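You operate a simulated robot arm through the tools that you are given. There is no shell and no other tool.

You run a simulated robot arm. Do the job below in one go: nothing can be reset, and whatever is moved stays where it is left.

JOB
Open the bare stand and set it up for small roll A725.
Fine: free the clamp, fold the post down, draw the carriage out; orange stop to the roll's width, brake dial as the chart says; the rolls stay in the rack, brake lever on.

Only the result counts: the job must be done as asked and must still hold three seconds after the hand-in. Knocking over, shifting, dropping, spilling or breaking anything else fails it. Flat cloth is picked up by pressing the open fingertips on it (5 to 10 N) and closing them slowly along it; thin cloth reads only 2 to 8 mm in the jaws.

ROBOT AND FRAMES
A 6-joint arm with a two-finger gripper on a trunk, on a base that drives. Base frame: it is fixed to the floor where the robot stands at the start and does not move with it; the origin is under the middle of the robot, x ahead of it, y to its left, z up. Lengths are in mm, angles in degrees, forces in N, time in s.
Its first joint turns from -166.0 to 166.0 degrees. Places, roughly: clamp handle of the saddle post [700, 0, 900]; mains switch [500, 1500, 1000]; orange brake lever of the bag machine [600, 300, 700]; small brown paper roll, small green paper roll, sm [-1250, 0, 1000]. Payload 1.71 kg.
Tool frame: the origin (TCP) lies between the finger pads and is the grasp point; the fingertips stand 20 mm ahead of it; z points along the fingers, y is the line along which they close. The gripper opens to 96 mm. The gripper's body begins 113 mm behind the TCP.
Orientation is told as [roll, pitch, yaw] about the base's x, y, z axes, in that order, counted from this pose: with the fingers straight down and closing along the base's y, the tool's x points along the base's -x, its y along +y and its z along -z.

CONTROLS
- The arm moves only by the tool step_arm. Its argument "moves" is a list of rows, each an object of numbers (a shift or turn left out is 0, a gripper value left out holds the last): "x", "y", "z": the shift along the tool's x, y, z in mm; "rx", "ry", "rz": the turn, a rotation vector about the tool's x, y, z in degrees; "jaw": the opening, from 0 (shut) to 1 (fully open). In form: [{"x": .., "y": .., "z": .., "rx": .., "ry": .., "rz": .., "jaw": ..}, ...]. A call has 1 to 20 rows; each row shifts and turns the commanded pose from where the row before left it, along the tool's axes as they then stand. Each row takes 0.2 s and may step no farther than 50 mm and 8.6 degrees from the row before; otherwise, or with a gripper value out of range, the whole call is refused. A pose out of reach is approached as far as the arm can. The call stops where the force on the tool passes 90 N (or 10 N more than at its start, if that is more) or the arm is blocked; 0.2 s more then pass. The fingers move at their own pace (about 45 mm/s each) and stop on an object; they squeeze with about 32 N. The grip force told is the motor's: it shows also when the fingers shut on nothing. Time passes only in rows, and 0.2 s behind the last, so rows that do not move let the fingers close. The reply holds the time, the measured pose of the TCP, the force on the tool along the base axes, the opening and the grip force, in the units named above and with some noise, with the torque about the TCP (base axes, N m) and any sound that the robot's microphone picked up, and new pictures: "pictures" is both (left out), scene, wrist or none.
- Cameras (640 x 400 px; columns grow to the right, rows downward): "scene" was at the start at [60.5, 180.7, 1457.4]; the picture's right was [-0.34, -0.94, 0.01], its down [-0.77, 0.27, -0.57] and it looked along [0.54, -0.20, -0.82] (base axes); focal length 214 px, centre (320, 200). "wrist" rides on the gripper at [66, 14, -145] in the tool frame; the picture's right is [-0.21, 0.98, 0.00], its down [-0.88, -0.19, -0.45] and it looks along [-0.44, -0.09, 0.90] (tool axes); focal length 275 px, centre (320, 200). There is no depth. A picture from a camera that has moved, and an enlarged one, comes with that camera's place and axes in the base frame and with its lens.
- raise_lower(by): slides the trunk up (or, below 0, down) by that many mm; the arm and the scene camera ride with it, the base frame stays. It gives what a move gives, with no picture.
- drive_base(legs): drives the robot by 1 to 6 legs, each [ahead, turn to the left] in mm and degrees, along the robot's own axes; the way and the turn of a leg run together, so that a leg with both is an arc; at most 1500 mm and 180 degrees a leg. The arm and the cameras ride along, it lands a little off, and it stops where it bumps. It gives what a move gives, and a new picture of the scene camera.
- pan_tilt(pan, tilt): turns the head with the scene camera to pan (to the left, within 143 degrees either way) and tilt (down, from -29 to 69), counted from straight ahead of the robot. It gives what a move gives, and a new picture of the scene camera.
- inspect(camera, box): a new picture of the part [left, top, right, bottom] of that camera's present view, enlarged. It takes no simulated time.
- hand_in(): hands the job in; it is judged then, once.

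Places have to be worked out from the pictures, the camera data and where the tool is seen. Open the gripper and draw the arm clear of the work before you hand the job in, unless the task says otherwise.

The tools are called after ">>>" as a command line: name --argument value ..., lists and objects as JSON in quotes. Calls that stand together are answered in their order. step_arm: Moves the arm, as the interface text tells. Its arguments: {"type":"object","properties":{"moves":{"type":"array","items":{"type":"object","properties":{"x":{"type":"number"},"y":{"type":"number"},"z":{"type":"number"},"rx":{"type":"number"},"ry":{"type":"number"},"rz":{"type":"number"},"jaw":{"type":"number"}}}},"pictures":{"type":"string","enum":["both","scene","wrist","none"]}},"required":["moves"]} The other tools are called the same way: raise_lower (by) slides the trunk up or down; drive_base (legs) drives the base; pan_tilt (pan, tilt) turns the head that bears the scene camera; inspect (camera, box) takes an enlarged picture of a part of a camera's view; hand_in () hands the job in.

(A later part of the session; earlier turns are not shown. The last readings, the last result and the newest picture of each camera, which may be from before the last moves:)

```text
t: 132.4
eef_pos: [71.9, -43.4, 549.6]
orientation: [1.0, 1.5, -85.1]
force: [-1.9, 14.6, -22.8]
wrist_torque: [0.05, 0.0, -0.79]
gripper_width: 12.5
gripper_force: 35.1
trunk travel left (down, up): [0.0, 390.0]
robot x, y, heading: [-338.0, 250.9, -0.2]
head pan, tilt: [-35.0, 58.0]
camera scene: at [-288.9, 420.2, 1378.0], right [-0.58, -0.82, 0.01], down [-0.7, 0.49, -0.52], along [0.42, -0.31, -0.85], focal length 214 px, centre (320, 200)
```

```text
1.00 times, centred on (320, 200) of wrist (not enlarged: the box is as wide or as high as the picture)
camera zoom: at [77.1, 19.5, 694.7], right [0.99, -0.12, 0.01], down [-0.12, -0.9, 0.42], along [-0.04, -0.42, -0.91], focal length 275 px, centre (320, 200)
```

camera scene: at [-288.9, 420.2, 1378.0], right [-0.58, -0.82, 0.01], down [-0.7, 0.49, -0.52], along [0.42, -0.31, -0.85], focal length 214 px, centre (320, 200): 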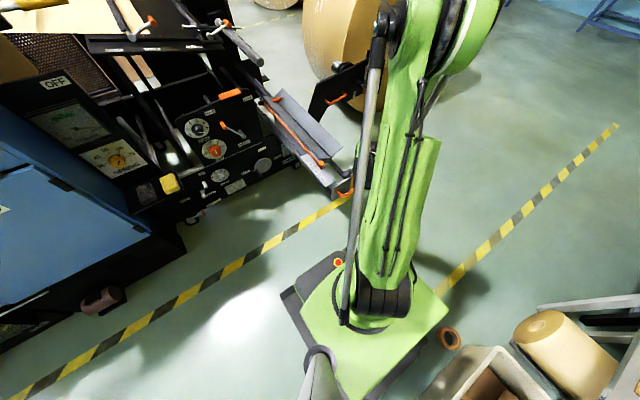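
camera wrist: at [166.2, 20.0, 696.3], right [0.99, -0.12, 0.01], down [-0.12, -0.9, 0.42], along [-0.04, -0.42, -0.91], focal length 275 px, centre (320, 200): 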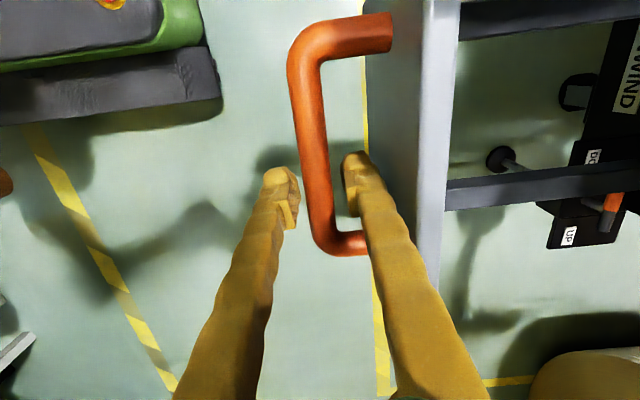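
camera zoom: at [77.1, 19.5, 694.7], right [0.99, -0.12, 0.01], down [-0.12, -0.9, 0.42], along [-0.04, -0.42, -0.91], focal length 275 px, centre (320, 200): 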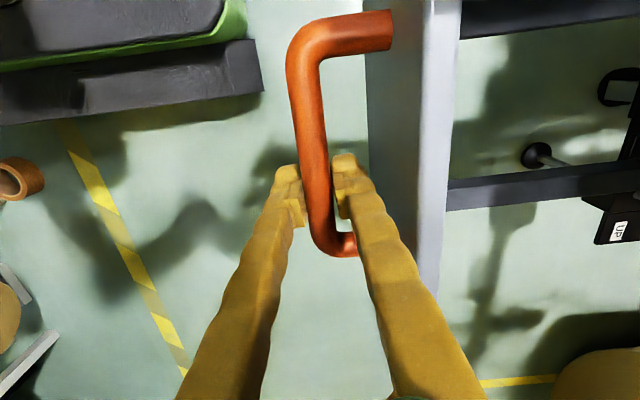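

There is free space (the carriage is above the base). I keep pulling in small steps.

>>> step_arm --moves '[{"y": -10, "x": 0.85, "z": -1}, {"y": -10, "x": 0.85}, {"y": -10, "x": 0.85}]' --pictures "none"

>>> step_arm --moves '[{"y": -10, "x": 0.85}, {"y": -10, "x": 0.85}, {"y": -10, "x": 0.85}]' --pictures "scene"

```text
t: 133.2
eef_pos: [46.6, -48.8, 559.5]
orientation: [1.1, 1.4, -85.1]
force: [-0.7, 9.1, -20.2]
wrist_torque: [-0.02, 0.03, -0.7]
gripper_width: 13.3
gripper_force: 35.1
out of reach, approached as far as the arm can: row 1, 2, 3
trunk travel left (down, up): [0.0, 390.0]
robot x, y, heading: [-333.4, 251.1, -0.3]
head pan, tilt: [-35.0, 58.0]
```

```text
t: 134.0
eef_pos: [19.4, -51.7, 569.3]
orientation: [1.2, 1.4, -85.1]
force: [-1.3, 2.7, -7.7]
wrist_torque: [0.03, 0.03, -0.42]
gripper_width: 15.9
gripper_force: 35.2
out of reach, approached as far as the arm can: row 1, 2, 3
trunk travel left (down, up): [0.0, 390.0]
robot x, y, heading: [-336.0, 250.1, -0.3]
head pan, tilt: [-35.0, 58.0]
camera scene: at [-289.3, 420.1, 1378.5], right [-0.58, -0.82, 0.01], down [-0.7, 0.49, -0.52], along [0.42, -0.31, -0.85], focal length 214 px, centre (320, 200)
```

scene: 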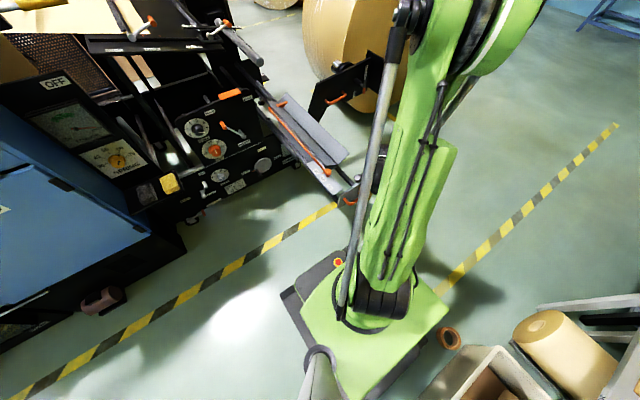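

The arm is at its inner limit again with the carriage ~695 mm out. I release the bar, lift clear, and look at how far the carriage has come relative to the frame.

>>> step_arm --moves '[{"jaw": 0.5}, {"jaw": 0.5}, {"z": -30}, {"z": -40}, {"z": -40}, {"z": -40}, {"z": -40}]' --pictures "wrist"

>>> inspect --camera "scene" --box '[200, 60, 400, 220]'

```text
t: 135.6
eef_pos: [16.1, -58.6, 761.2]
orientation: [1.1, 1.5, -85.1]
force: [-0.5, -1.0, 0.0]
wrist_torque: [0.04, 0.03, 0.02]
gripper_width: 48.1
gripper_force: 0.1
trunk travel left (down, up): [0.0, 390.0]
robot x, y, heading: [-336.1, 248.4, -0.0]
head pan, tilt: [-35.0, 58.0]
camera wrist: at [21.6, 4.5, 906.5], right [0.99, -0.12, 0.01], down [-0.12, -0.9, 0.42], along [-0.04, -0.42, -0.91], focal length 275 px, centre (320, 200)
```

wrist: 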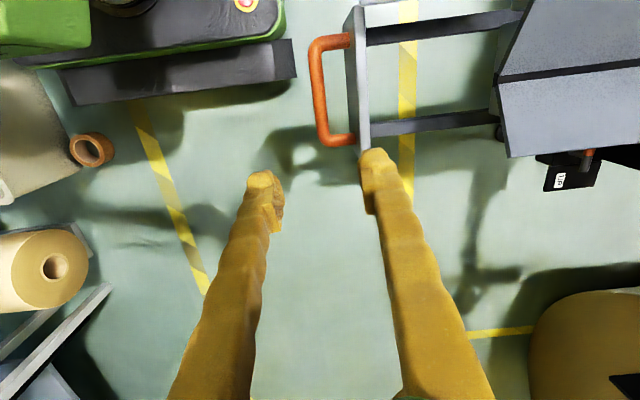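

```text
2.50 times, centred on (300, 140) of scene
camera zoom: at [-289.2, 419.7, 1378.1], right [-0.58, -0.82, 0.01], down [-0.7, 0.49, -0.52], along [0.42, -0.31, -0.85], focal length 536 px, centre (370, 350)
```

zoom: 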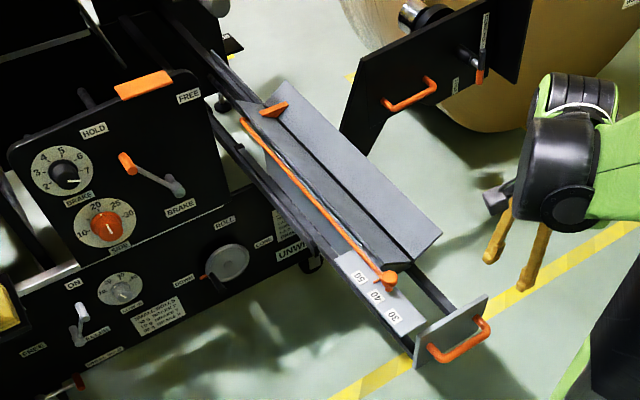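

The carriage is ~697 mm out; its trough is nearly clear of the frame. To check for the end stop without backing the robot, I'll put the closed fingers behind the front plate (between the rails) and pull it a bit further.

>>> step_arm --moves '[{"y": 29, "x": 7, "jaw": 0}, {"y": 29, "x": 7, "jaw": 0}, {"y": 29, "x": 7}, {"jaw": 0}]' --pictures "wrist"

```text
t: 136.6
eef_pos: [101.8, -29.2, 760.6]
orientation: [1.2, 1.4, -85.1]
force: [0.4, 0.0, -0.1]
wrist_torque: [0.01, 0.02, -0.02]
gripper_width: 0.0
gripper_force: 29.4
trunk travel left (down, up): [0.0, 390.0]
robot x, y, heading: [-340.5, 251.9, -0.4]
head pan, tilt: [-35.0, 58.0]
camera wrist: at [106.7, 33.1, 906.3], right [0.99, -0.12, 0.01], down [-0.12, -0.9, 0.42], along [-0.04, -0.42, -0.91], focal length 275 px, centre (320, 200)
```

wrist: 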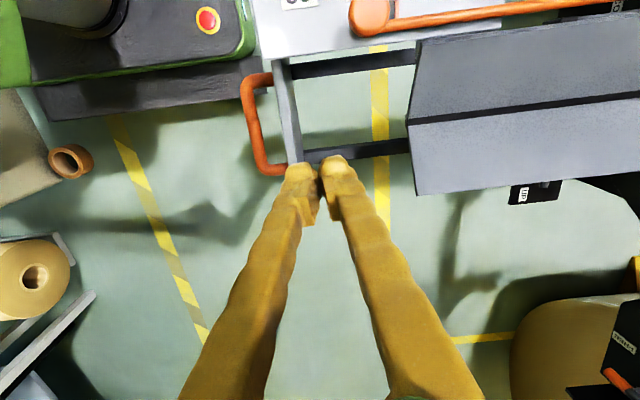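

I shift to y≈−60, keep x≈108, and descend behind the plate (tips to z≈580).

>>> step_arm --moves '[{"y": 4, "x": -31}, {"z": 40}, {"z": 40}, {"z": 40}]' --pictures "wrist"

```text
t: 137.6
eef_pos: [111.2, -57.2, 639.3]
orientation: [1.3, 1.4, -85.3]
force: [-0.3, 0.2, -0.7]
wrist_torque: [-0.06, -0.07, -0.03]
gripper_width: 0.0
gripper_force: 29.2
trunk travel left (down, up): [0.0, 390.0]
robot x, y, heading: [-333.4, 249.5, -0.2]
head pan, tilt: [-35.0, 58.0]
camera wrist: at [116.4, 5.6, 784.8], right [0.99, -0.12, 0.01], down [-0.12, -0.9, 0.42], along [-0.04, -0.42, -0.91], focal length 275 px, centre (320, 200)
```

wrist: 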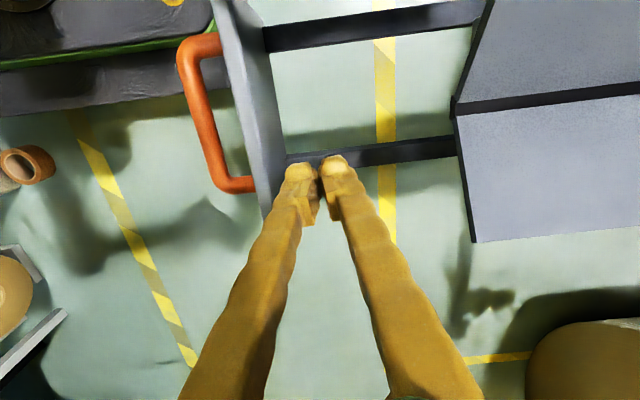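

Tips are just behind the plate. Down another 38 mm, then pull −X in small steps.

>>> step_arm --moves '[{"z": 20}, {"z": 18}, {"y": -8}, {"y": -8}]' --pictures "none"

>>> step_arm --moves '[{"y": -8}, {"y": -8}, {"y": -8}]' --pictures "wrist"

```text
t: 138.6
eef_pos: [94.2, -56.1, 601.8]
orientation: [1.2, 1.4, -85.0]
force: [0.1, 0.5, 0.0]
wrist_torque: [0.02, 0.0, 0.0]
gripper_width: 0.0
gripper_force: 29.4
trunk travel left (down, up): [0.0, 390.0]
robot x, y, heading: [-335.4, 251.8, -0.2]
head pan, tilt: [-35.0, 58.0]
```

```text
t: 139.4
eef_pos: [71.4, -57.3, 601.7]
orientation: [1.1, 1.4, -85.1]
force: [-0.4, 0.5, 0.0]
wrist_torque: [0.03, 0.02, 0.03]
gripper_width: 0.0
gripper_force: 29.4
trunk travel left (down, up): [0.0, 390.0]
robot x, y, heading: [-338.1, 250.7, 0.0]
head pan, tilt: [-35.0, 58.0]
camera wrist: at [76.4, 5.0, 747.5], right [0.99, -0.12, 0.01], down [-0.12, -0.9, 0.42], along [-0.04, -0.42, -0.91], focal length 275 px, centre (320, 200)
```

wrist: 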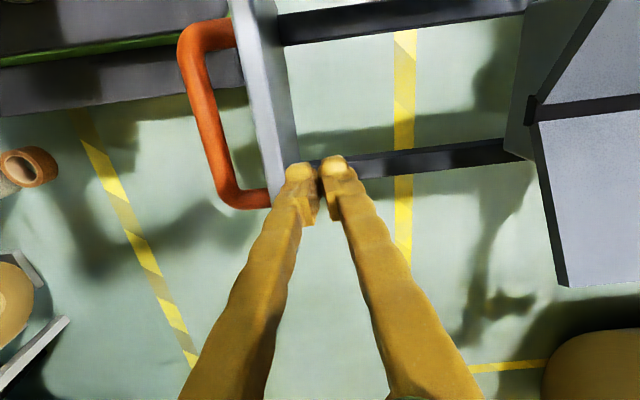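

No contact yet; continue −X in small steps.

>>> step_arm --moves '[{"y": -7}, {"y": -7}]' --pictures "none"

>>> step_arm --moves '[{"y": -7}, {"y": -7}]' --pictures "wrist"

```text
t: 140.0
eef_pos: [56.4, -59.7, 600.4]
orientation: [1.1, 1.3, -85.1]
force: [0.6, -0.1, 0.7]
wrist_torque: [0.0, 0.01, -0.01]
gripper_width: 0.0
gripper_force: 30.0
trunk travel left (down, up): [0.0, 390.0]
robot x, y, heading: [-340.7, 252.8, -0.1]
head pan, tilt: [-35.0, 58.0]
```

```text
t: 140.6
eef_pos: [44.1, -60.6, 602.3]
orientation: [1.1, 1.5, -85.2]
force: [-0.3, 0.0, 0.1]
wrist_torque: [0.0, 0.0, -0.02]
gripper_width: 0.0
gripper_force: 29.1
trunk travel left (down, up): [0.0, 390.0]
robot x, y, heading: [-337.6, 245.2, -0.2]
head pan, tilt: [-35.0, 58.0]
camera wrist: at [48.6, 2.1, 747.1], right [0.99, -0.12, 0.01], down [-0.12, -0.9, 0.42], along [-0.04, -0.42, -0.91], focal length 275 px, centre (320, 200)
```

wrist: 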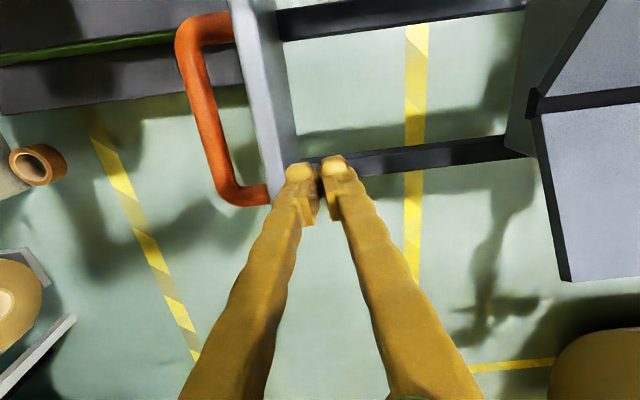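

The plate is moving with the fingers at practically zero force (~724 mm out). I continue to find the end stop.

>>> step_arm --moves '[{"y": -7}, {"y": -7}]' --pictures "none"

>>> step_arm --moves '[{"y": -7}, {"y": -7}]' --pictures "wrist"

>>> inspect --camera "scene" --box '[200, 60, 400, 220]'

```text
t: 141.2
eef_pos: [30.4, -62.5, 602.2]
orientation: [1.0, 1.4, -85.1]
force: [0.6, 0.3, 0.7]
wrist_torque: [0.02, 0.0, 0.0]
gripper_width: 0.0
gripper_force: 29.9
trunk travel left (down, up): [0.0, 390.0]
robot x, y, heading: [-335.3, 247.4, -0.3]
head pan, tilt: [-35.0, 58.0]
```

```text
t: 141.8
eef_pos: [15.0, -63.1, 601.1]
orientation: [1.1, 1.4, -85.1]
force: [-0.4, -0.3, -0.2]
wrist_torque: [-0.02, -0.01, 0.02]
gripper_width: 0.1
gripper_force: 29.3
trunk travel left (down, up): [0.0, 390.0]
robot x, y, heading: [-334.9, 251.4, -0.4]
head pan, tilt: [-35.0, 58.0]
camera wrist: at [21.2, -0.4, 747.2], right [0.99, -0.12, 0.01], down [-0.12, -0.9, 0.42], along [-0.04, -0.42, -0.91], focal length 275 px, centre (320, 200)
```

wrist: 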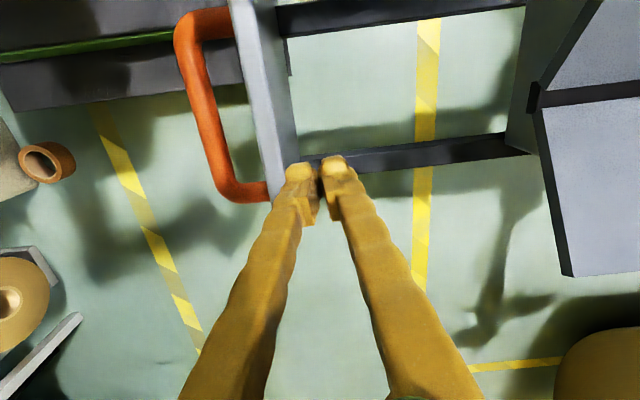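

```text
2.50 times, centred on (300, 140) of scene
camera zoom: at [-289.5, 420.2, 1378.1], right [-0.58, -0.82, 0.01], down [-0.7, 0.49, -0.52], along [0.42, -0.31, -0.85], focal length 536 px, centre (370, 350)
```

zoom: 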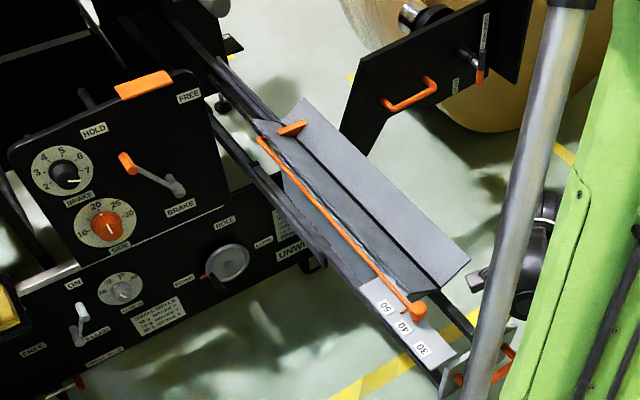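

~753 mm out now and still free. A few more small steps while in reach.

>>> step_arm --moves '[{"y": -7}, {"y": -7}, {"y": -7}]' --pictures "none"

>>> step_arm --moves '[{"y": -7}, {"y": -7}, {"y": -7}]' --pictures "wrist"

>>> inspect --camera "scene" --box '[200, 60, 400, 220]'

```text
t: 142.6
eef_pos: [-6.1, -65.4, 599.9]
orientation: [1.1, 1.5, -85.2]
force: [0.2, 0.5, 0.5]
wrist_torque: [0.0, 0.04, -0.03]
gripper_width: 0.2
gripper_force: 29.3
trunk travel left (down, up): [0.0, 390.0]
robot x, y, heading: [-341.1, 248.3, -0.2]
head pan, tilt: [-35.0, 58.0]
```

```text
t: 143.4
eef_pos: [-15.5, -66.6, 604.0]
orientation: [3.2, 1.4, -84.7]
force: [123.2, 9.6, -18.8]
wrist_torque: [-0.16, -0.79, -0.96]
gripper_width: 0.0
gripper_force: 29.6
trunk travel left (down, up): [0.0, 390.0]
robot x, y, heading: [-340.4, 248.5, -0.2]
head pan, tilt: [-35.0, 58.0]
stopped in row 3: the force on the tool passed its limit at 107 N (the readings are from after the stop); the commanded pose is now the measured one
camera wrist: at [-15.6, -4.4, 749.8], right [0.99, -0.12, 0.05], down [-0.13, -0.9, 0.41], along [0.0, -0.41, -0.91], focal length 275 px, centre (320, 200)
```

wrist: 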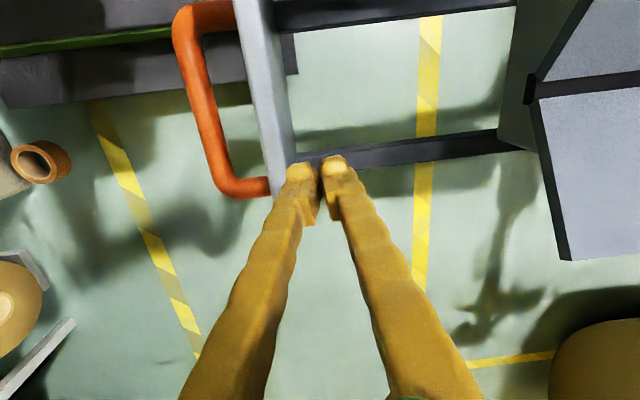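

```text
2.50 times, centred on (300, 140) of scene
camera zoom: at [-282.7, 420.4, 1377.5], right [-0.58, -0.82, 0.01], down [-0.7, 0.49, -0.52], along [0.42, -0.31, -0.86], focal length 536 px, centre (370, 350)
```

zoom: 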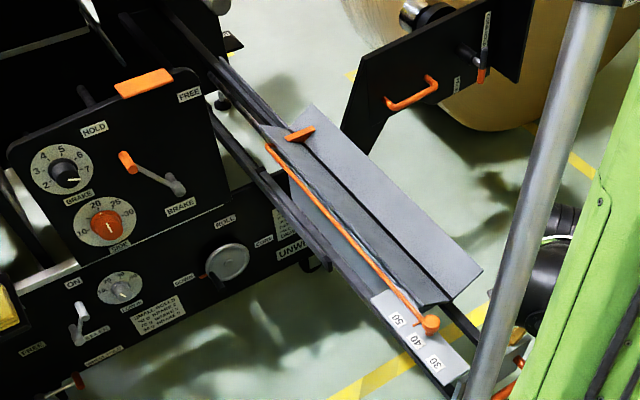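

A firm end stop (force rise) — the carriage is fully drawn (~780 mm). I back the fingers off and lift clear.

>>> step_arm --moves '[{"y": 6}, {"y": 6}, {"z": -30}, {"z": -40}, {"z": -40}, {"z": -40}, {"z": -40}, {"z": -40}]'

>>> inspect --camera "scene" --box '[200, 60, 400, 220]'

```text
t: 145.2
eef_pos: [-22.0, -71.8, 833.9]
orientation: [2.8, 1.6, -84.8]
force: [0.6, -1.0, -0.7]
wrist_torque: [0.06, 0.03, 0.01]
gripper_width: 0.0
gripper_force: 29.1
trunk travel left (down, up): [0.0, 390.0]
robot x, y, heading: [-335.8, 253.8, -0.3]
head pan, tilt: [-35.0, 58.0]
camera scene: at [-289.1, 419.7, 1378.1], right [-0.58, -0.82, 0.01], down [-0.7, 0.49, -0.52], along [0.42, -0.31, -0.85], focal length 214 px, centre (320, 200)
camera wrist: at [-20.4, -9.6, 980.8], right [0.99, -0.12, 0.04], down [-0.13, -0.9, 0.41], along [-0.01, -0.41, -0.91], focal length 275 px, centre (320, 200)
```

scene: 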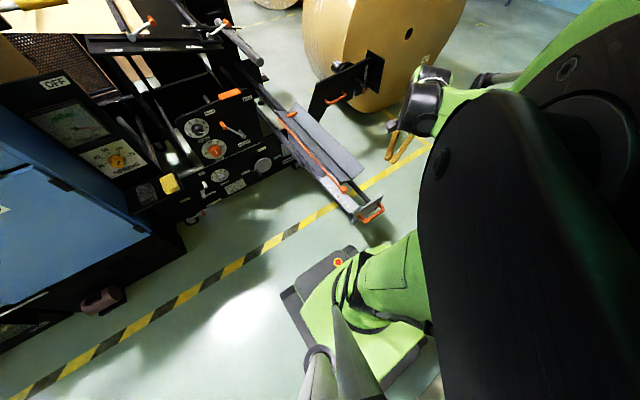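
wrist: 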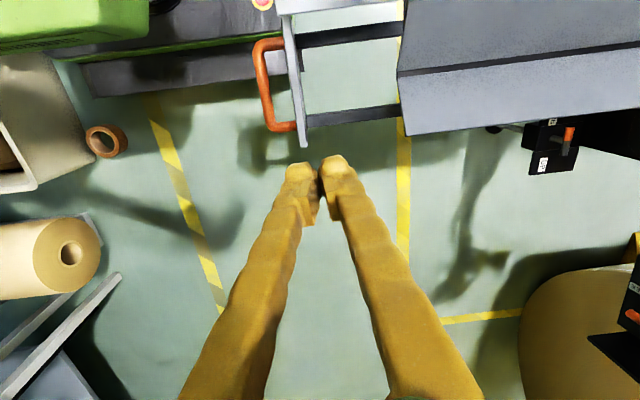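

```text
2.50 times, centred on (300, 140) of scene
camera zoom: at [-289.1, 419.7, 1378.1], right [-0.58, -0.82, 0.01], down [-0.7, 0.49, -0.52], along [0.42, -0.31, -0.85], focal length 536 px, centre (370, 350)
```

zoom: 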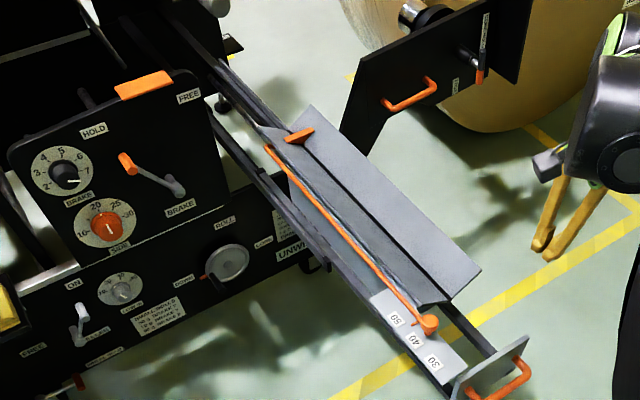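

The carriage stands at its end stop. Next is the orange stop: I bring the wrist camera above its scale.

>>> step_arm --moves '[{"x": 38.8, "y": 20, "z": -13}, {"x": 38.8, "y": 20, "z": -13}, {"x": 38.8, "y": 20, "z": -13}, {"x": 38.8, "y": 20, "z": -13}, {"x": 38.8, "y": 20, "z": -13}]' --pictures "wrist"

>>> inspect --camera "wrist" --box '[200, 80, 460, 250]'

```text
t: 146.4
eef_pos: [55.4, 129.6, 910.2]
orientation: [2.7, 1.5, -84.9]
force: [-0.1, 0.6, 0.9]
wrist_torque: [-0.02, -0.01, 0.0]
gripper_width: 0.1
gripper_force: 29.4
trunk travel left (down, up): [0.0, 390.0]
robot x, y, heading: [-336.0, 253.7, -0.1]
head pan, tilt: [-35.0, 58.0]
camera wrist: at [56.7, 192.5, 1055.9], right [0.99, -0.12, 0.04], down [-0.12, -0.9, 0.41], along [-0.01, -0.41, -0.91], focal length 275 px, centre (320, 200)
```

wrist: 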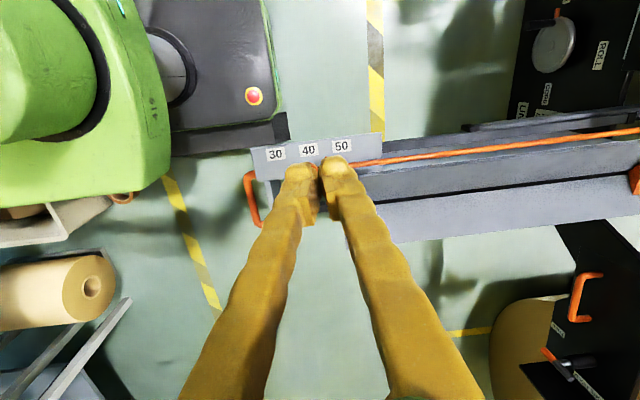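

```text
2.35 times, centred on (330, 165) of wrist
camera zoom: at [56.7, 192.5, 1055.9], right [0.99, -0.12, 0.04], down [-0.12, -0.9, 0.41], along [-0.01, -0.41, -0.91], focal length 648 px, centre (296, 282)
```

zoom: 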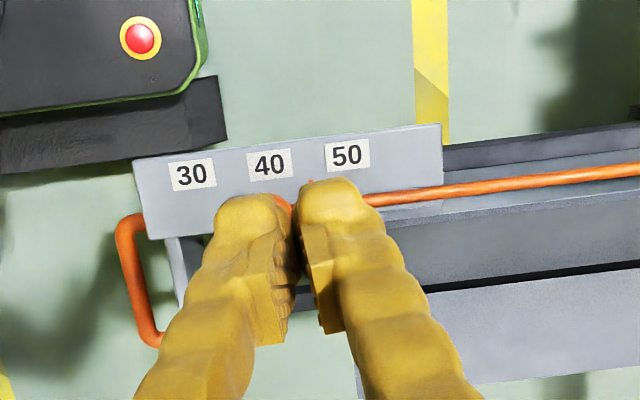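

The fingers hide the knob; I shift sideways (+X) to see the knob and its pointer.

>>> step_arm --moves '[{"y": 40, "x": -3}, {"y": 40, "x": -3}, {"y": 30, "x": -3}]' --pictures "none"

>>> inspect --camera "wrist" --box '[120, 100, 320, 220]'

>>> inspect --camera "scene" --box '[310, 150, 390, 220]'

```text
t: 147.2
eef_pos: [166.0, 129.7, 915.4]
orientation: [2.7, 1.4, -84.9]
force: [-1.4, -0.4, -0.4]
wrist_torque: [-0.03, -0.03, 0.0]
gripper_width: 0.0
gripper_force: 30.2
trunk travel left (down, up): [0.0, 390.0]
robot x, y, heading: [-336.2, 251.9, -0.1]
head pan, tilt: [-35.0, 58.0]
```

```text
3.20 times, centred on (220, 160) of wrist
camera zoom: at [166.8, 191.6, 1061.3], right [0.99, -0.12, 0.04], down [-0.13, -0.9, 0.41], along [-0.01, -0.42, -0.91], focal length 881 px, centre (640, 328)
```

zoom: 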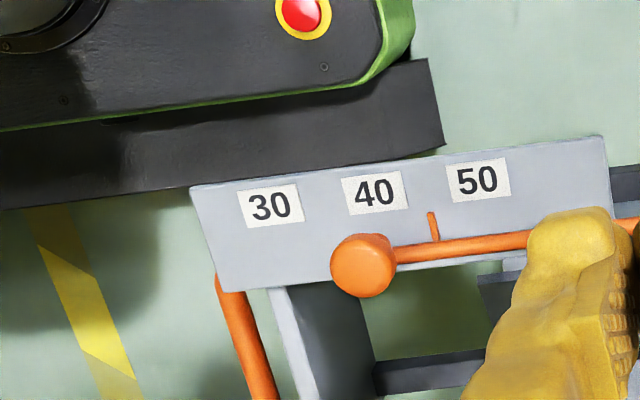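

```text
5.71 times, centred on (350, 185) of scene
camera zoom: at [-264.3, 426.3, 1410.0], right [-0.38, -0.92, 0.01], down [-0.54, 0.22, -0.81], along [0.75, -0.31, -0.58], focal length 1226 px, centre (149, 286)
```

zoom: 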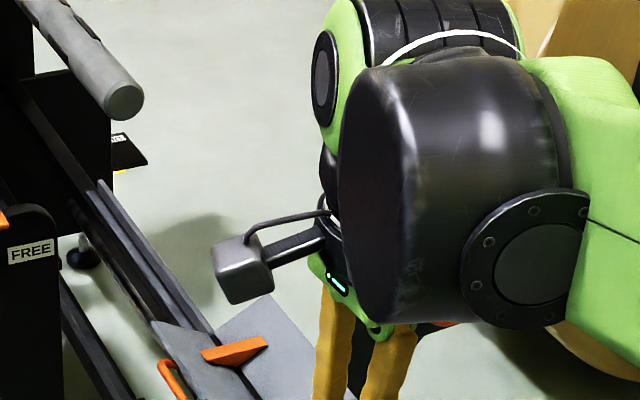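

A small orange pin on the rod is the pointer; it stands at about 45. I'll put the camera straight above it for a parallax-free reading.

>>> step_arm --moves '[{"y": -31.6, "x": -34.6}, {"y": -31.6, "x": -34.6}, {"y": -31.6, "x": -34.6}]' --pictures "wrist"

>>> inspect --camera "wrist" --box '[240, 30, 400, 130]'

```text
t: 148.0
eef_pos: [83.4, 18.5, 908.2]
orientation: [2.7, 1.4, -84.8]
force: [-0.3, 0.5, 0.2]
wrist_torque: [-0.04, -0.03, -0.01]
gripper_width: 0.0
gripper_force: 29.5
trunk travel left (down, up): [0.0, 390.0]
robot x, y, heading: [-339.5, 255.0, -0.3]
head pan, tilt: [-35.0, 58.0]
camera wrist: at [83.4, 81.0, 1054.2], right [0.99, -0.12, 0.04], down [-0.12, -0.9, 0.41], along [-0.01, -0.42, -0.91], focal length 275 px, centre (320, 200)
```

wrist: 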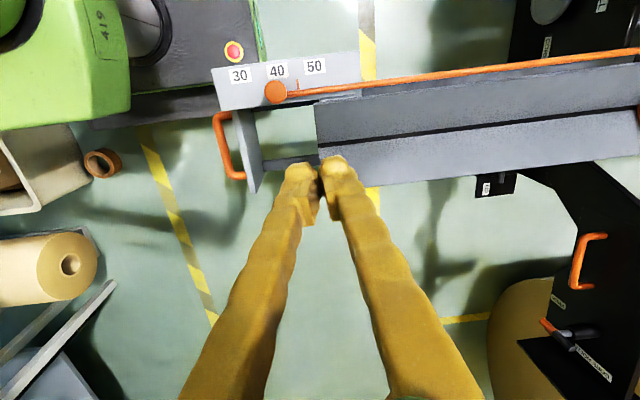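

```text
4.00 times, centred on (320, 80) of wrist
camera zoom: at [83.4, 81.0, 1054.2], right [0.99, -0.12, 0.04], down [-0.12, -0.9, 0.41], along [-0.01, -0.42, -0.91], focal length 1101 px, centre (320, 680)
```

zoom: 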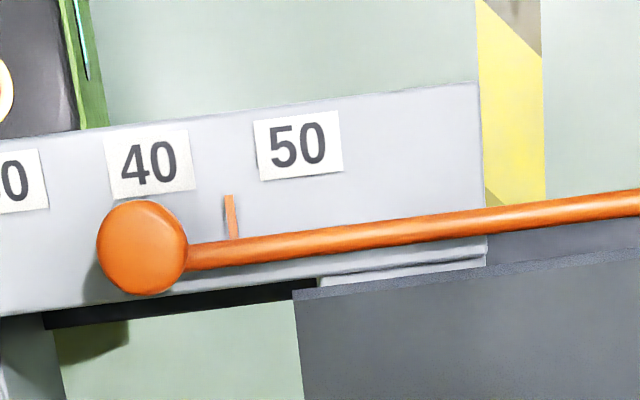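

Reading straight down: the pin points at 45 (4.95 tenths of the way from 40 to 50; label spacing ≈44 mm), so it must go about 22 mm toward the robot. I turn the tool so the jaws close along Y to take the ball knob.

>>> step_arm --moves '[{"rz": -8.5, "jaw": 0.6}, {"rz": -8.5}, {"rz": -8.5}, {"rz": -8.5}, {"rz": -8.5}, {"rz": -8.5}, {"rz": -8.5}, {"rz": -8.5}, {"rz": -8.5}, {"rz": -8.3}]' --pictures "wrist"

```text
t: 150.2
eef_pos: [81.0, 17.5, 908.8]
orientation: [1.7, -2.5, -0.1]
force: [-0.4, 0.1, 0.5]
wrist_torque: [-0.02, -0.01, 0.01]
gripper_width: 57.5
gripper_force: 0.0
trunk travel left (down, up): [0.0, 390.0]
robot x, y, heading: [-335.5, 248.7, -0.2]
head pan, tilt: [-35.0, 58.0]
camera wrist: at [9.3, 27.1, 1048.9], right [0.21, 0.98, 0.04], down [0.86, -0.2, 0.48], along [0.47, -0.07, -0.88], focal length 275 px, centre (320, 200)
```

wrist: 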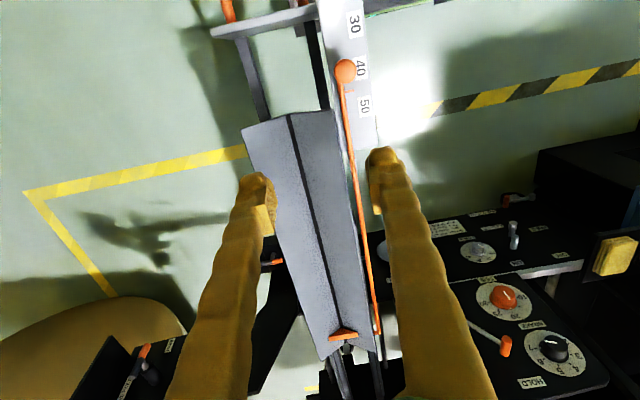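

Good view. Ball ≈ (40, 65, 672). I square up the tool and move above the ball.

>>> step_arm --moves '[{"rx": 1.7, "ry": 2.5}, {"x": 10.2, "y": 11.9, "z": 35}, {"x": 10.2, "y": 11.9, "z": 35}, {"x": 10.2, "y": 11.9, "z": 35}, {"x": 10.2, "y": 11.9, "z": 35}]' --pictures "wrist"

>>> inspect --camera "wrist" --box '[240, 60, 440, 220]'

```text
t: 151.4
eef_pos: [41.2, 65.0, 767.2]
orientation: [0.0, 0.0, -0.1]
force: [0.4, 0.3, 0.5]
wrist_torque: [0.02, 0.0, 0.01]
gripper_width: 57.4
gripper_force: 0.0
trunk travel left (down, up): [0.0, 390.0]
robot x, y, heading: [-335.4, 251.8, -0.4]
head pan, tilt: [-35.0, 58.0]
camera wrist: at [-25.0, 78.3, 911.0], right [0.21, 0.98, 0.0], down [0.88, -0.19, 0.45], along [0.44, -0.09, -0.9], focal length 275 px, centre (320, 200)
```

wrist: 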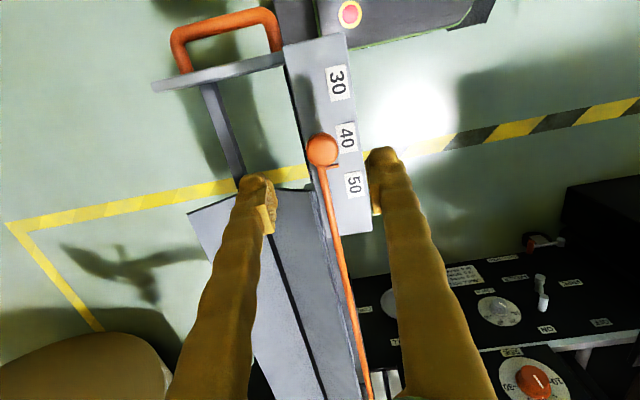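

```text
2.50 times, centred on (340, 140) of wrist
camera zoom: at [-25.0, 78.3, 911.0], right [0.21, 0.98, 0.0], down [0.88, -0.19, 0.45], along [0.44, -0.09, -0.9], focal length 688 px, centre (270, 350)
```

zoom: 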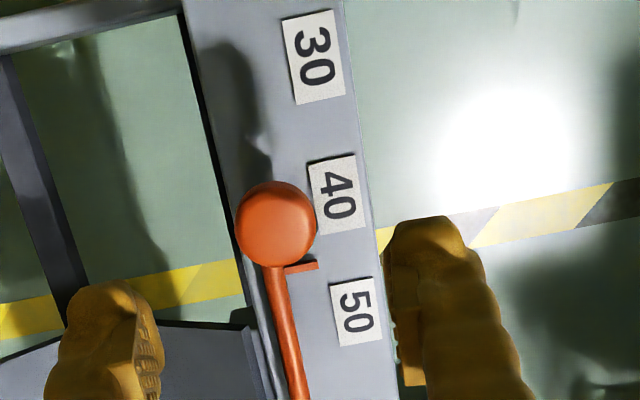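

Refined: ball centre ≈ (40, 66.5, 685), scale plate at z≈650, pin at x≈69 versus 40-mark at x≈44.5 → shift ≈ −24.6 mm. I descend over the ball with open jaws.

>>> step_arm --moves '[{"x": 1.5, "y": 1.5, "z": 30}, {"z": 30}, {"z": 20}]' --pictures "wrist"

>>> inspect --camera "wrist" --box '[220, 100, 440, 260]'

```text
t: 152.2
eef_pos: [39.6, 66.0, 688.3]
orientation: [0.0, -0.1, -0.1]
force: [0.2, 0.0, 0.7]
wrist_torque: [-0.01, -0.07, -0.02]
gripper_width: 57.7
gripper_force: 0.1
trunk travel left (down, up): [0.0, 390.0]
robot x, y, heading: [-334.9, 247.0, -0.2]
head pan, tilt: [-35.0, 58.0]
camera wrist: at [-27.1, 80.2, 831.2], right [0.21, 0.98, 0.0], down [0.88, -0.19, 0.45], along [0.44, -0.09, -0.9], focal length 275 px, centre (320, 200)
```

wrist: 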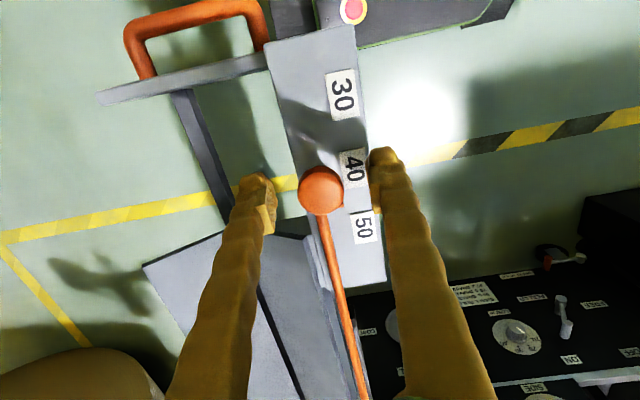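

```text
2.50 times, centred on (330, 180) of wrist
camera zoom: at [-27.1, 80.2, 831.2], right [0.21, 0.98, 0.0], down [0.88, -0.19, 0.45], along [0.44, -0.09, -0.9], focal length 688 px, centre (295, 250)
```

zoom: 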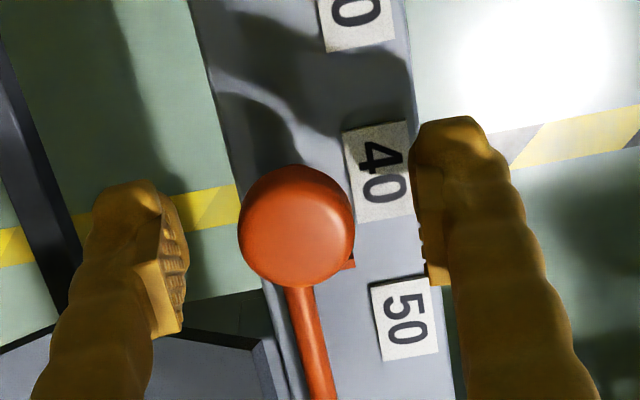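

The ball is exactly at the grasp point. I close on it.

>>> step_arm --moves '[{"jaw": 0.0}, {"jaw": 0.0}, {"jaw": 0.0}, {"jaw": 0.0}]' --pictures "none"

>>> inspect --camera "wrist" --box '[220, 100, 440, 260]'

```text
t: 153.2
eef_pos: [39.3, 66.4, 688.1]
orientation: [0.0, -0.1, -0.1]
force: [0.2, 2.0, -4.3]
wrist_torque: [0.03, -0.06, 0.04]
gripper_width: 25.6
gripper_force: 35.6
trunk travel left (down, up): [0.0, 390.0]
robot x, y, heading: [-335.2, 250.6, -0.3]
head pan, tilt: [-35.0, 58.0]
```

```text
2.50 times, centred on (330, 180) of wrist
camera zoom: at [-26.7, 80.0, 831.4], right [0.21, 0.98, 0.0], down [0.88, -0.19, 0.45], along [0.44, -0.09, -0.9], focal length 688 px, centre (295, 250)
```

zoom: 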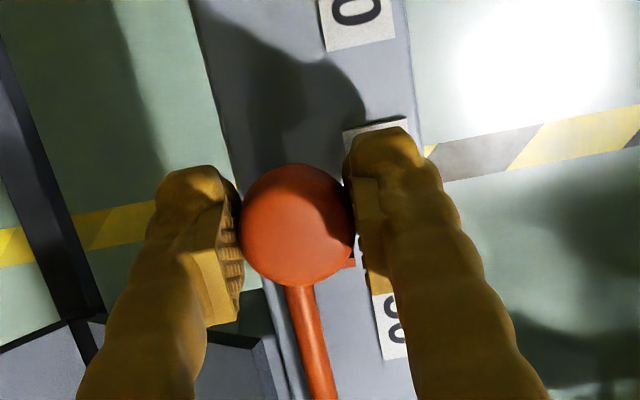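

Gripped. I slide it toward the robot (−X), 15 mm first.

>>> step_arm --moves '[{"x": 5}, {"x": 5}, {"x": 5}]' --pictures "none"

>>> inspect --camera "wrist" --box '[220, 100, 440, 260]'

```text
t: 154.0
eef_pos: [25.2, 65.6, 688.1]
orientation: [0.0, -0.1, -0.2]
force: [0.8, -12.2, -20.0]
wrist_torque: [-0.14, -0.31, -0.02]
gripper_width: 25.3
gripper_force: 35.0
trunk travel left (down, up): [0.0, 390.0]
robot x, y, heading: [-338.5, 251.0, -0.0]
head pan, tilt: [-35.0, 58.0]
```

```text
2.50 times, centred on (330, 180) of wrist
camera zoom: at [-40.6, 80.2, 831.5], right [0.21, 0.98, 0.0], down [0.88, -0.19, 0.45], along [0.44, -0.09, -0.9], focal length 688 px, centre (295, 250)
```

zoom: 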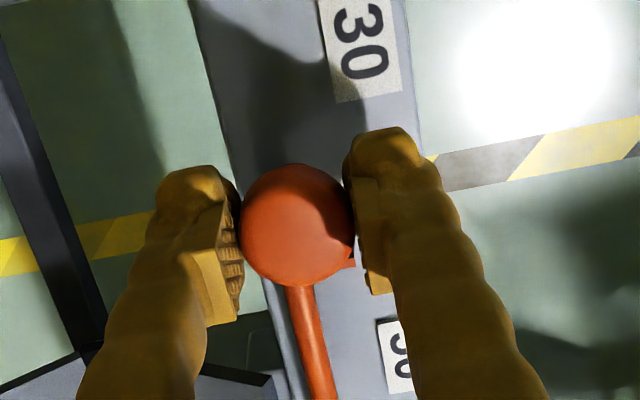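

It slides easily. Another 10.5 mm.

>>> step_arm --moves '[{"x": 5}, {"x": 5.3}]' --pictures "none"

>>> step_arm --moves '[{"jaw": 0.3}, {"jaw": 0.6}, {"jaw": 0.6}, {"jaw": 0.6}, {"z": -40}, {"z": -40}]' --pictures "none"

>>> inspect --camera "wrist" --box '[240, 60, 440, 220]'

```text
t: 154.6
eef_pos: [14.3, 66.4, 686.7]
orientation: [-0.1, 0.0, -0.2]
force: [0.4, -18.4, -9.6]
wrist_torque: [-0.16, 0.04, -0.05]
gripper_width: 25.4
gripper_force: 34.7
trunk travel left (down, up): [0.0, 390.0]
robot x, y, heading: [-333.8, 253.6, -0.2]
head pan, tilt: [-35.0, 58.0]
```

```text
t: 156.0
eef_pos: [15.0, 67.7, 767.1]
orientation: [0.0, 0.0, -0.1]
force: [-0.3, 0.3, -0.7]
wrist_torque: [-0.02, 0.09, 0.02]
gripper_width: 57.4
gripper_force: 0.1
trunk travel left (down, up): [0.0, 390.0]
robot x, y, heading: [-338.5, 248.6, -0.2]
head pan, tilt: [-35.0, 58.0]
```

```text
2.50 times, centred on (340, 140) of wrist
camera zoom: at [-49.9, 81.0, 911.5], right [0.21, 0.98, 0.0], down [0.88, -0.19, 0.45], along [0.44, -0.09, -0.9], focal length 688 px, centre (270, 350)
```

zoom: 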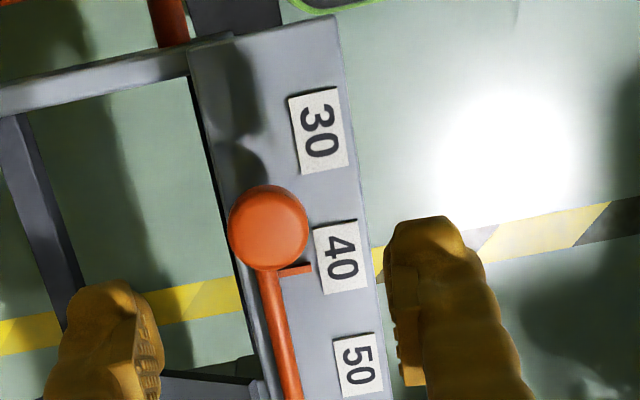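

The pin now points at 40. I check closely with more zoom.

>>> inspect --camera "wrist" --box '[310, 145, 380, 190]'

>>> step_arm --moves '[{"z": -45}, {"z": -45, "x": -30}, {"x": -40, "z": -20}]' --pictures "wrist"

>>> inspect --camera "wrist" --box '[290, 30, 390, 100]'

```text
8.89 times, centred on (345, 168) of wrist
camera zoom: at [-49.9, 81.0, 911.5], right [0.21, 0.98, 0.0], down [0.88, -0.19, 0.45], along [0.44, -0.09, -0.9], focal length 2447 px, centre (98, 489)
```

zoom: 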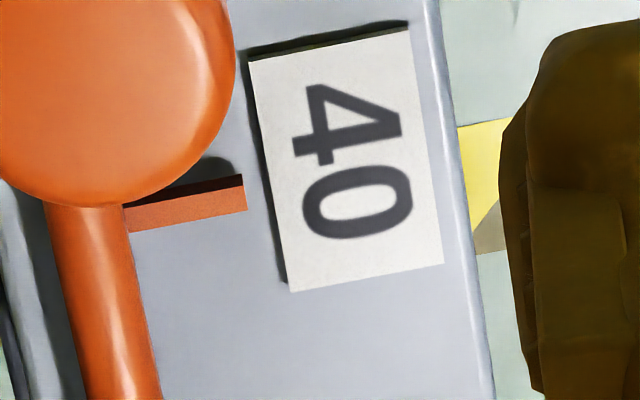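

```text
refused: row 2 steps farther than a row can; nothing moved
```

```text
5.71 times, centred on (340, 65) of wrist
camera zoom: at [-49.9, 81.0, 911.5], right [0.21, 0.98, 0.0], down [0.88, -0.19, 0.45], along [0.44, -0.09, -0.9], focal length 1573 px, centre (206, 971)
```

zoom: 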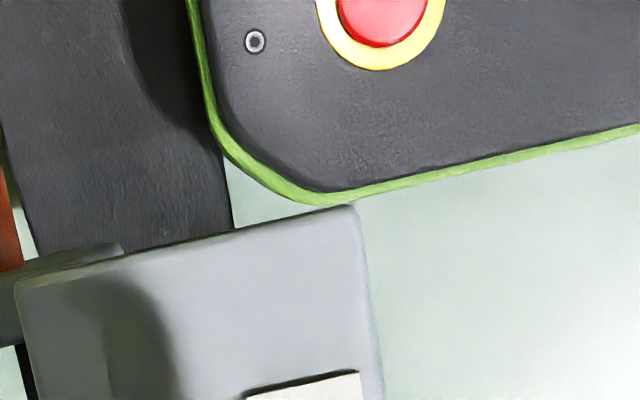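

Close-up shows the pin on the "40" centre line within a millimetre or so. I verify from straight above.

>>> step_arm --moves '[{"z": -40, "x": -20}, {"z": -40, "x": -25}, {"x": -45}]' --pictures "none"

>>> inspect --camera "wrist" --box '[280, 30, 380, 100]'

```text
t: 156.8
eef_pos: [99.8, 69.1, 847.4]
orientation: [0.0, -0.2, -0.1]
force: [-0.9, -0.5, 0.6]
wrist_torque: [-0.06, -0.15, 0.0]
gripper_width: 57.7
gripper_force: 0.1
trunk travel left (down, up): [0.0, 390.0]
robot x, y, heading: [-335.3, 248.8, -0.3]
head pan, tilt: [-35.0, 58.0]
```

```text
5.71 times, centred on (330, 65) of wrist
camera zoom: at [35.5, 81.9, 991.3], right [0.21, 0.98, 0.0], down [0.88, -0.19, 0.45], along [0.44, -0.09, -0.89], focal length 1573 px, centre (263, 971)
```

zoom: 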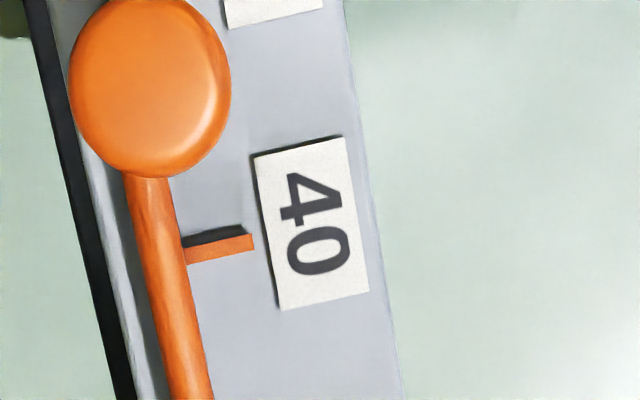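

The pin is on 40 within about 1 mm. Now the brake dial: I raise the arm and move to in front of the brake panel, then turn the tool horizontal.

>>> step_arm --moves '[{"z": -40}, {"z": -40}, {"x": -30, "y": 33}, {"x": -30, "y": 33}, {"x": -30, "y": 33}, {"x": -30, "y": 33}, {"x": -30, "y": 33}, {"x": -30, "y": 33}, {"x": -30, "y": 33}, {"x": -30, "y": 33}, {"x": -30, "y": 33}, {"x": -30, "y": 33}]'

```text
t: 159.4
eef_pos: [404.1, 395.6, 927.8]
orientation: [0.0, -0.1, -0.1]
force: [-0.5, -0.4, 0.4]
wrist_torque: [0.09, -0.08, 0.0]
gripper_width: 57.7
gripper_force: 0.0
trunk travel left (down, up): [0.0, 390.0]
robot x, y, heading: [-336.6, 249.8, -0.3]
head pan, tilt: [-35.0, 58.0]
camera scene: at [-289.8, 419.6, 1378.2], right [-0.58, -0.82, 0.01], down [-0.7, 0.49, -0.52], along [0.42, -0.31, -0.85], focal length 214 px, centre (320, 200)
camera wrist: at [338.4, 409.4, 1072.4], right [0.21, 0.98, 0.0], down [0.88, -0.19, 0.45], along [0.44, -0.09, -0.9], focal length 275 px, centre (320, 200)
```

scene: 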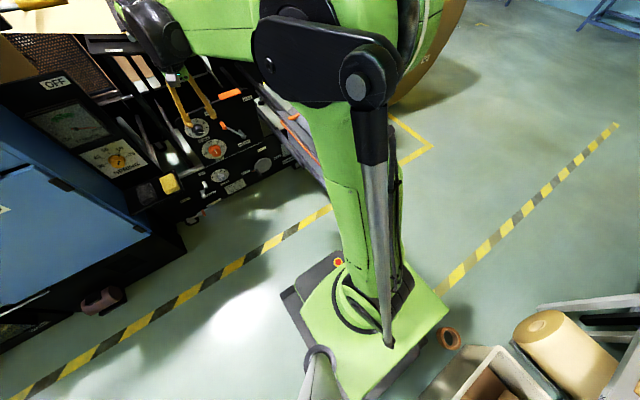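
wrist: 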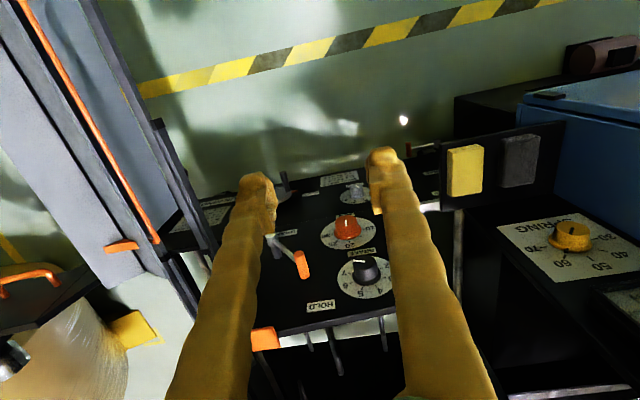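

I turn the tool forward here, then take a frontal look at the panel.

>>> step_arm --moves '[{"ry": -8}, {"ry": -8}, {"ry": -8}, {"ry": -8}, {"ry": -8}, {"ry": -8}, {"ry": -8}, {"ry": -8}, {"ry": -6}]' --pictures "none"

>>> inspect --camera "wrist" --box '[0, 0, 640, 400]'

```text
t: 161.4
eef_pos: [406.1, 395.7, 928.6]
orientation: [0.0, -70.0, -0.1]
force: [0.0, -0.5, 0.2]
wrist_torque: [0.02, 0.0, 0.0]
gripper_width: 57.5
gripper_force: 0.1
trunk travel left (down, up): [0.0, 390.0]
robot x, y, heading: [-337.3, 249.9, -0.2]
head pan, tilt: [-35.0, 58.0]
```

```text
1.00 times, centred on (320, 200) of wrist (not enlarged: the box is as wide or as high as the picture)
camera zoom: at [246.2, 409.5, 914.2], right [0.07, 0.98, 0.19], down [-0.12, -0.18, 0.98], along [0.99, -0.09, 0.11], focal length 275 px, centre (320, 200)
```

zoom: 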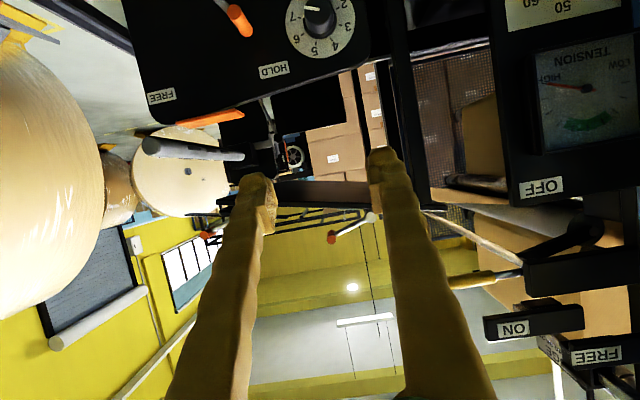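

I descend about 170 mm for a frontal view of the dial.

>>> step_arm --moves '[{"x": 40, "z": 14.5}, {"x": 40, "z": 14.5}, {"x": 40, "z": 14.5}, {"x": 40, "z": 14.5}]' --pictures "none"

>>> inspect --camera "wrist" --box '[160, 0, 480, 200]'

>>> inspect --camera "wrist" --box '[280, 60, 380, 130]'

```text
t: 162.4
eef_pos: [405.3, 392.7, 759.1]
orientation: [0.2, -70.0, -0.3]
force: [-0.5, -0.7, 0.7]
wrist_torque: [-0.01, 0.01, 0.01]
gripper_width: 57.7
gripper_force: 0.0
trunk travel left (down, up): [0.0, 390.0]
robot x, y, heading: [-340.7, 252.7, -0.2]
head pan, tilt: [-35.0, 58.0]
```

```text
2.00 times, centred on (320, 100) of wrist
camera zoom: at [246.3, 407.7, 745.6], right [0.07, 0.98, 0.19], down [-0.12, -0.19, 0.98], along [0.99, -0.09, 0.1], focal length 551 px, centre (320, 400)
```

zoom: 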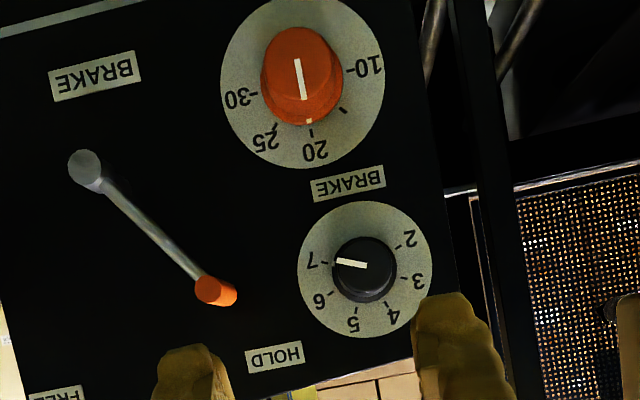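

```text
5.71 times, centred on (330, 95) of wrist
camera zoom: at [246.3, 407.7, 745.6], right [0.07, 0.98, 0.19], down [-0.12, -0.19, 0.98], along [0.99, -0.09, 0.1], focal length 1573 px, centre (263, 800)
```

zoom: 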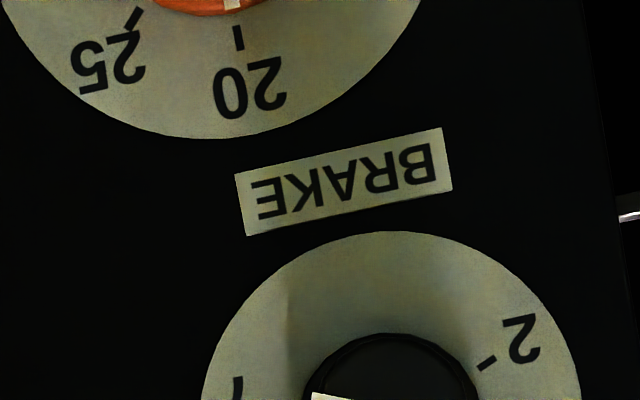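

The frontal view shows: pointer exactly at 7, marks every 45°, lever already at HOLD. Knob face centre ≈ (654, 421, 700), axis horizontal. I move closer and orient the tool horizontally with a +90° roll so one grasp can turn 180° counter-clockwise.

>>> step_arm --moves '[{"x": -1.5, "y": 7, "z": 40.7, "jaw": 0.8}, {"x": -1.5, "y": 7, "z": 40.7}, {"x": -1.5, "y": 7, "z": 40.7}, {"x": -1.5, "y": 7, "z": 30}, {"ry": -6.7}, {"ry": -6.7}, {"ry": -6.6}]' --pictures "none"

>>> inspect --camera "wrist" --box '[160, 60, 480, 260]'

```text
t: 164.0
eef_pos: [549.2, 423.8, 713.6]
orientation: [-164.8, -89.9, 164.7]
force: [-0.4, -0.4, 0.5]
wrist_torque: [-0.01, 0.08, 0.0]
gripper_width: 76.7
gripper_force: 0.1
trunk travel left (down, up): [0.0, 390.0]
robot x, y, heading: [-338.6, 250.5, -0.2]
head pan, tilt: [-35.0, 58.0]
```

```text
2.00 times, centred on (320, 160) of wrist
camera zoom: at [404.3, 437.7, 645.0], right [0.0, 0.98, 0.21], down [-0.45, -0.18, 0.88], along [0.9, -0.09, 0.44], focal length 551 px, centre (320, 280)
```

zoom: 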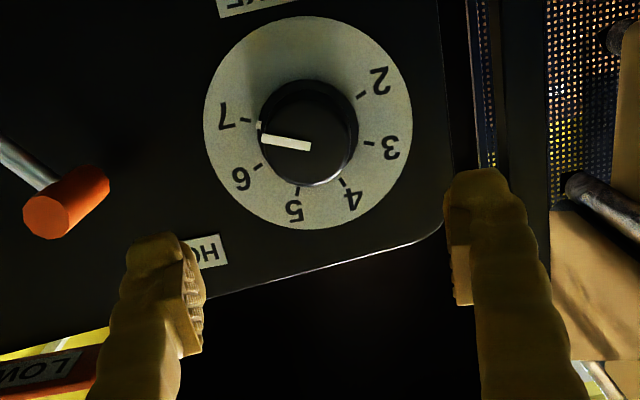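

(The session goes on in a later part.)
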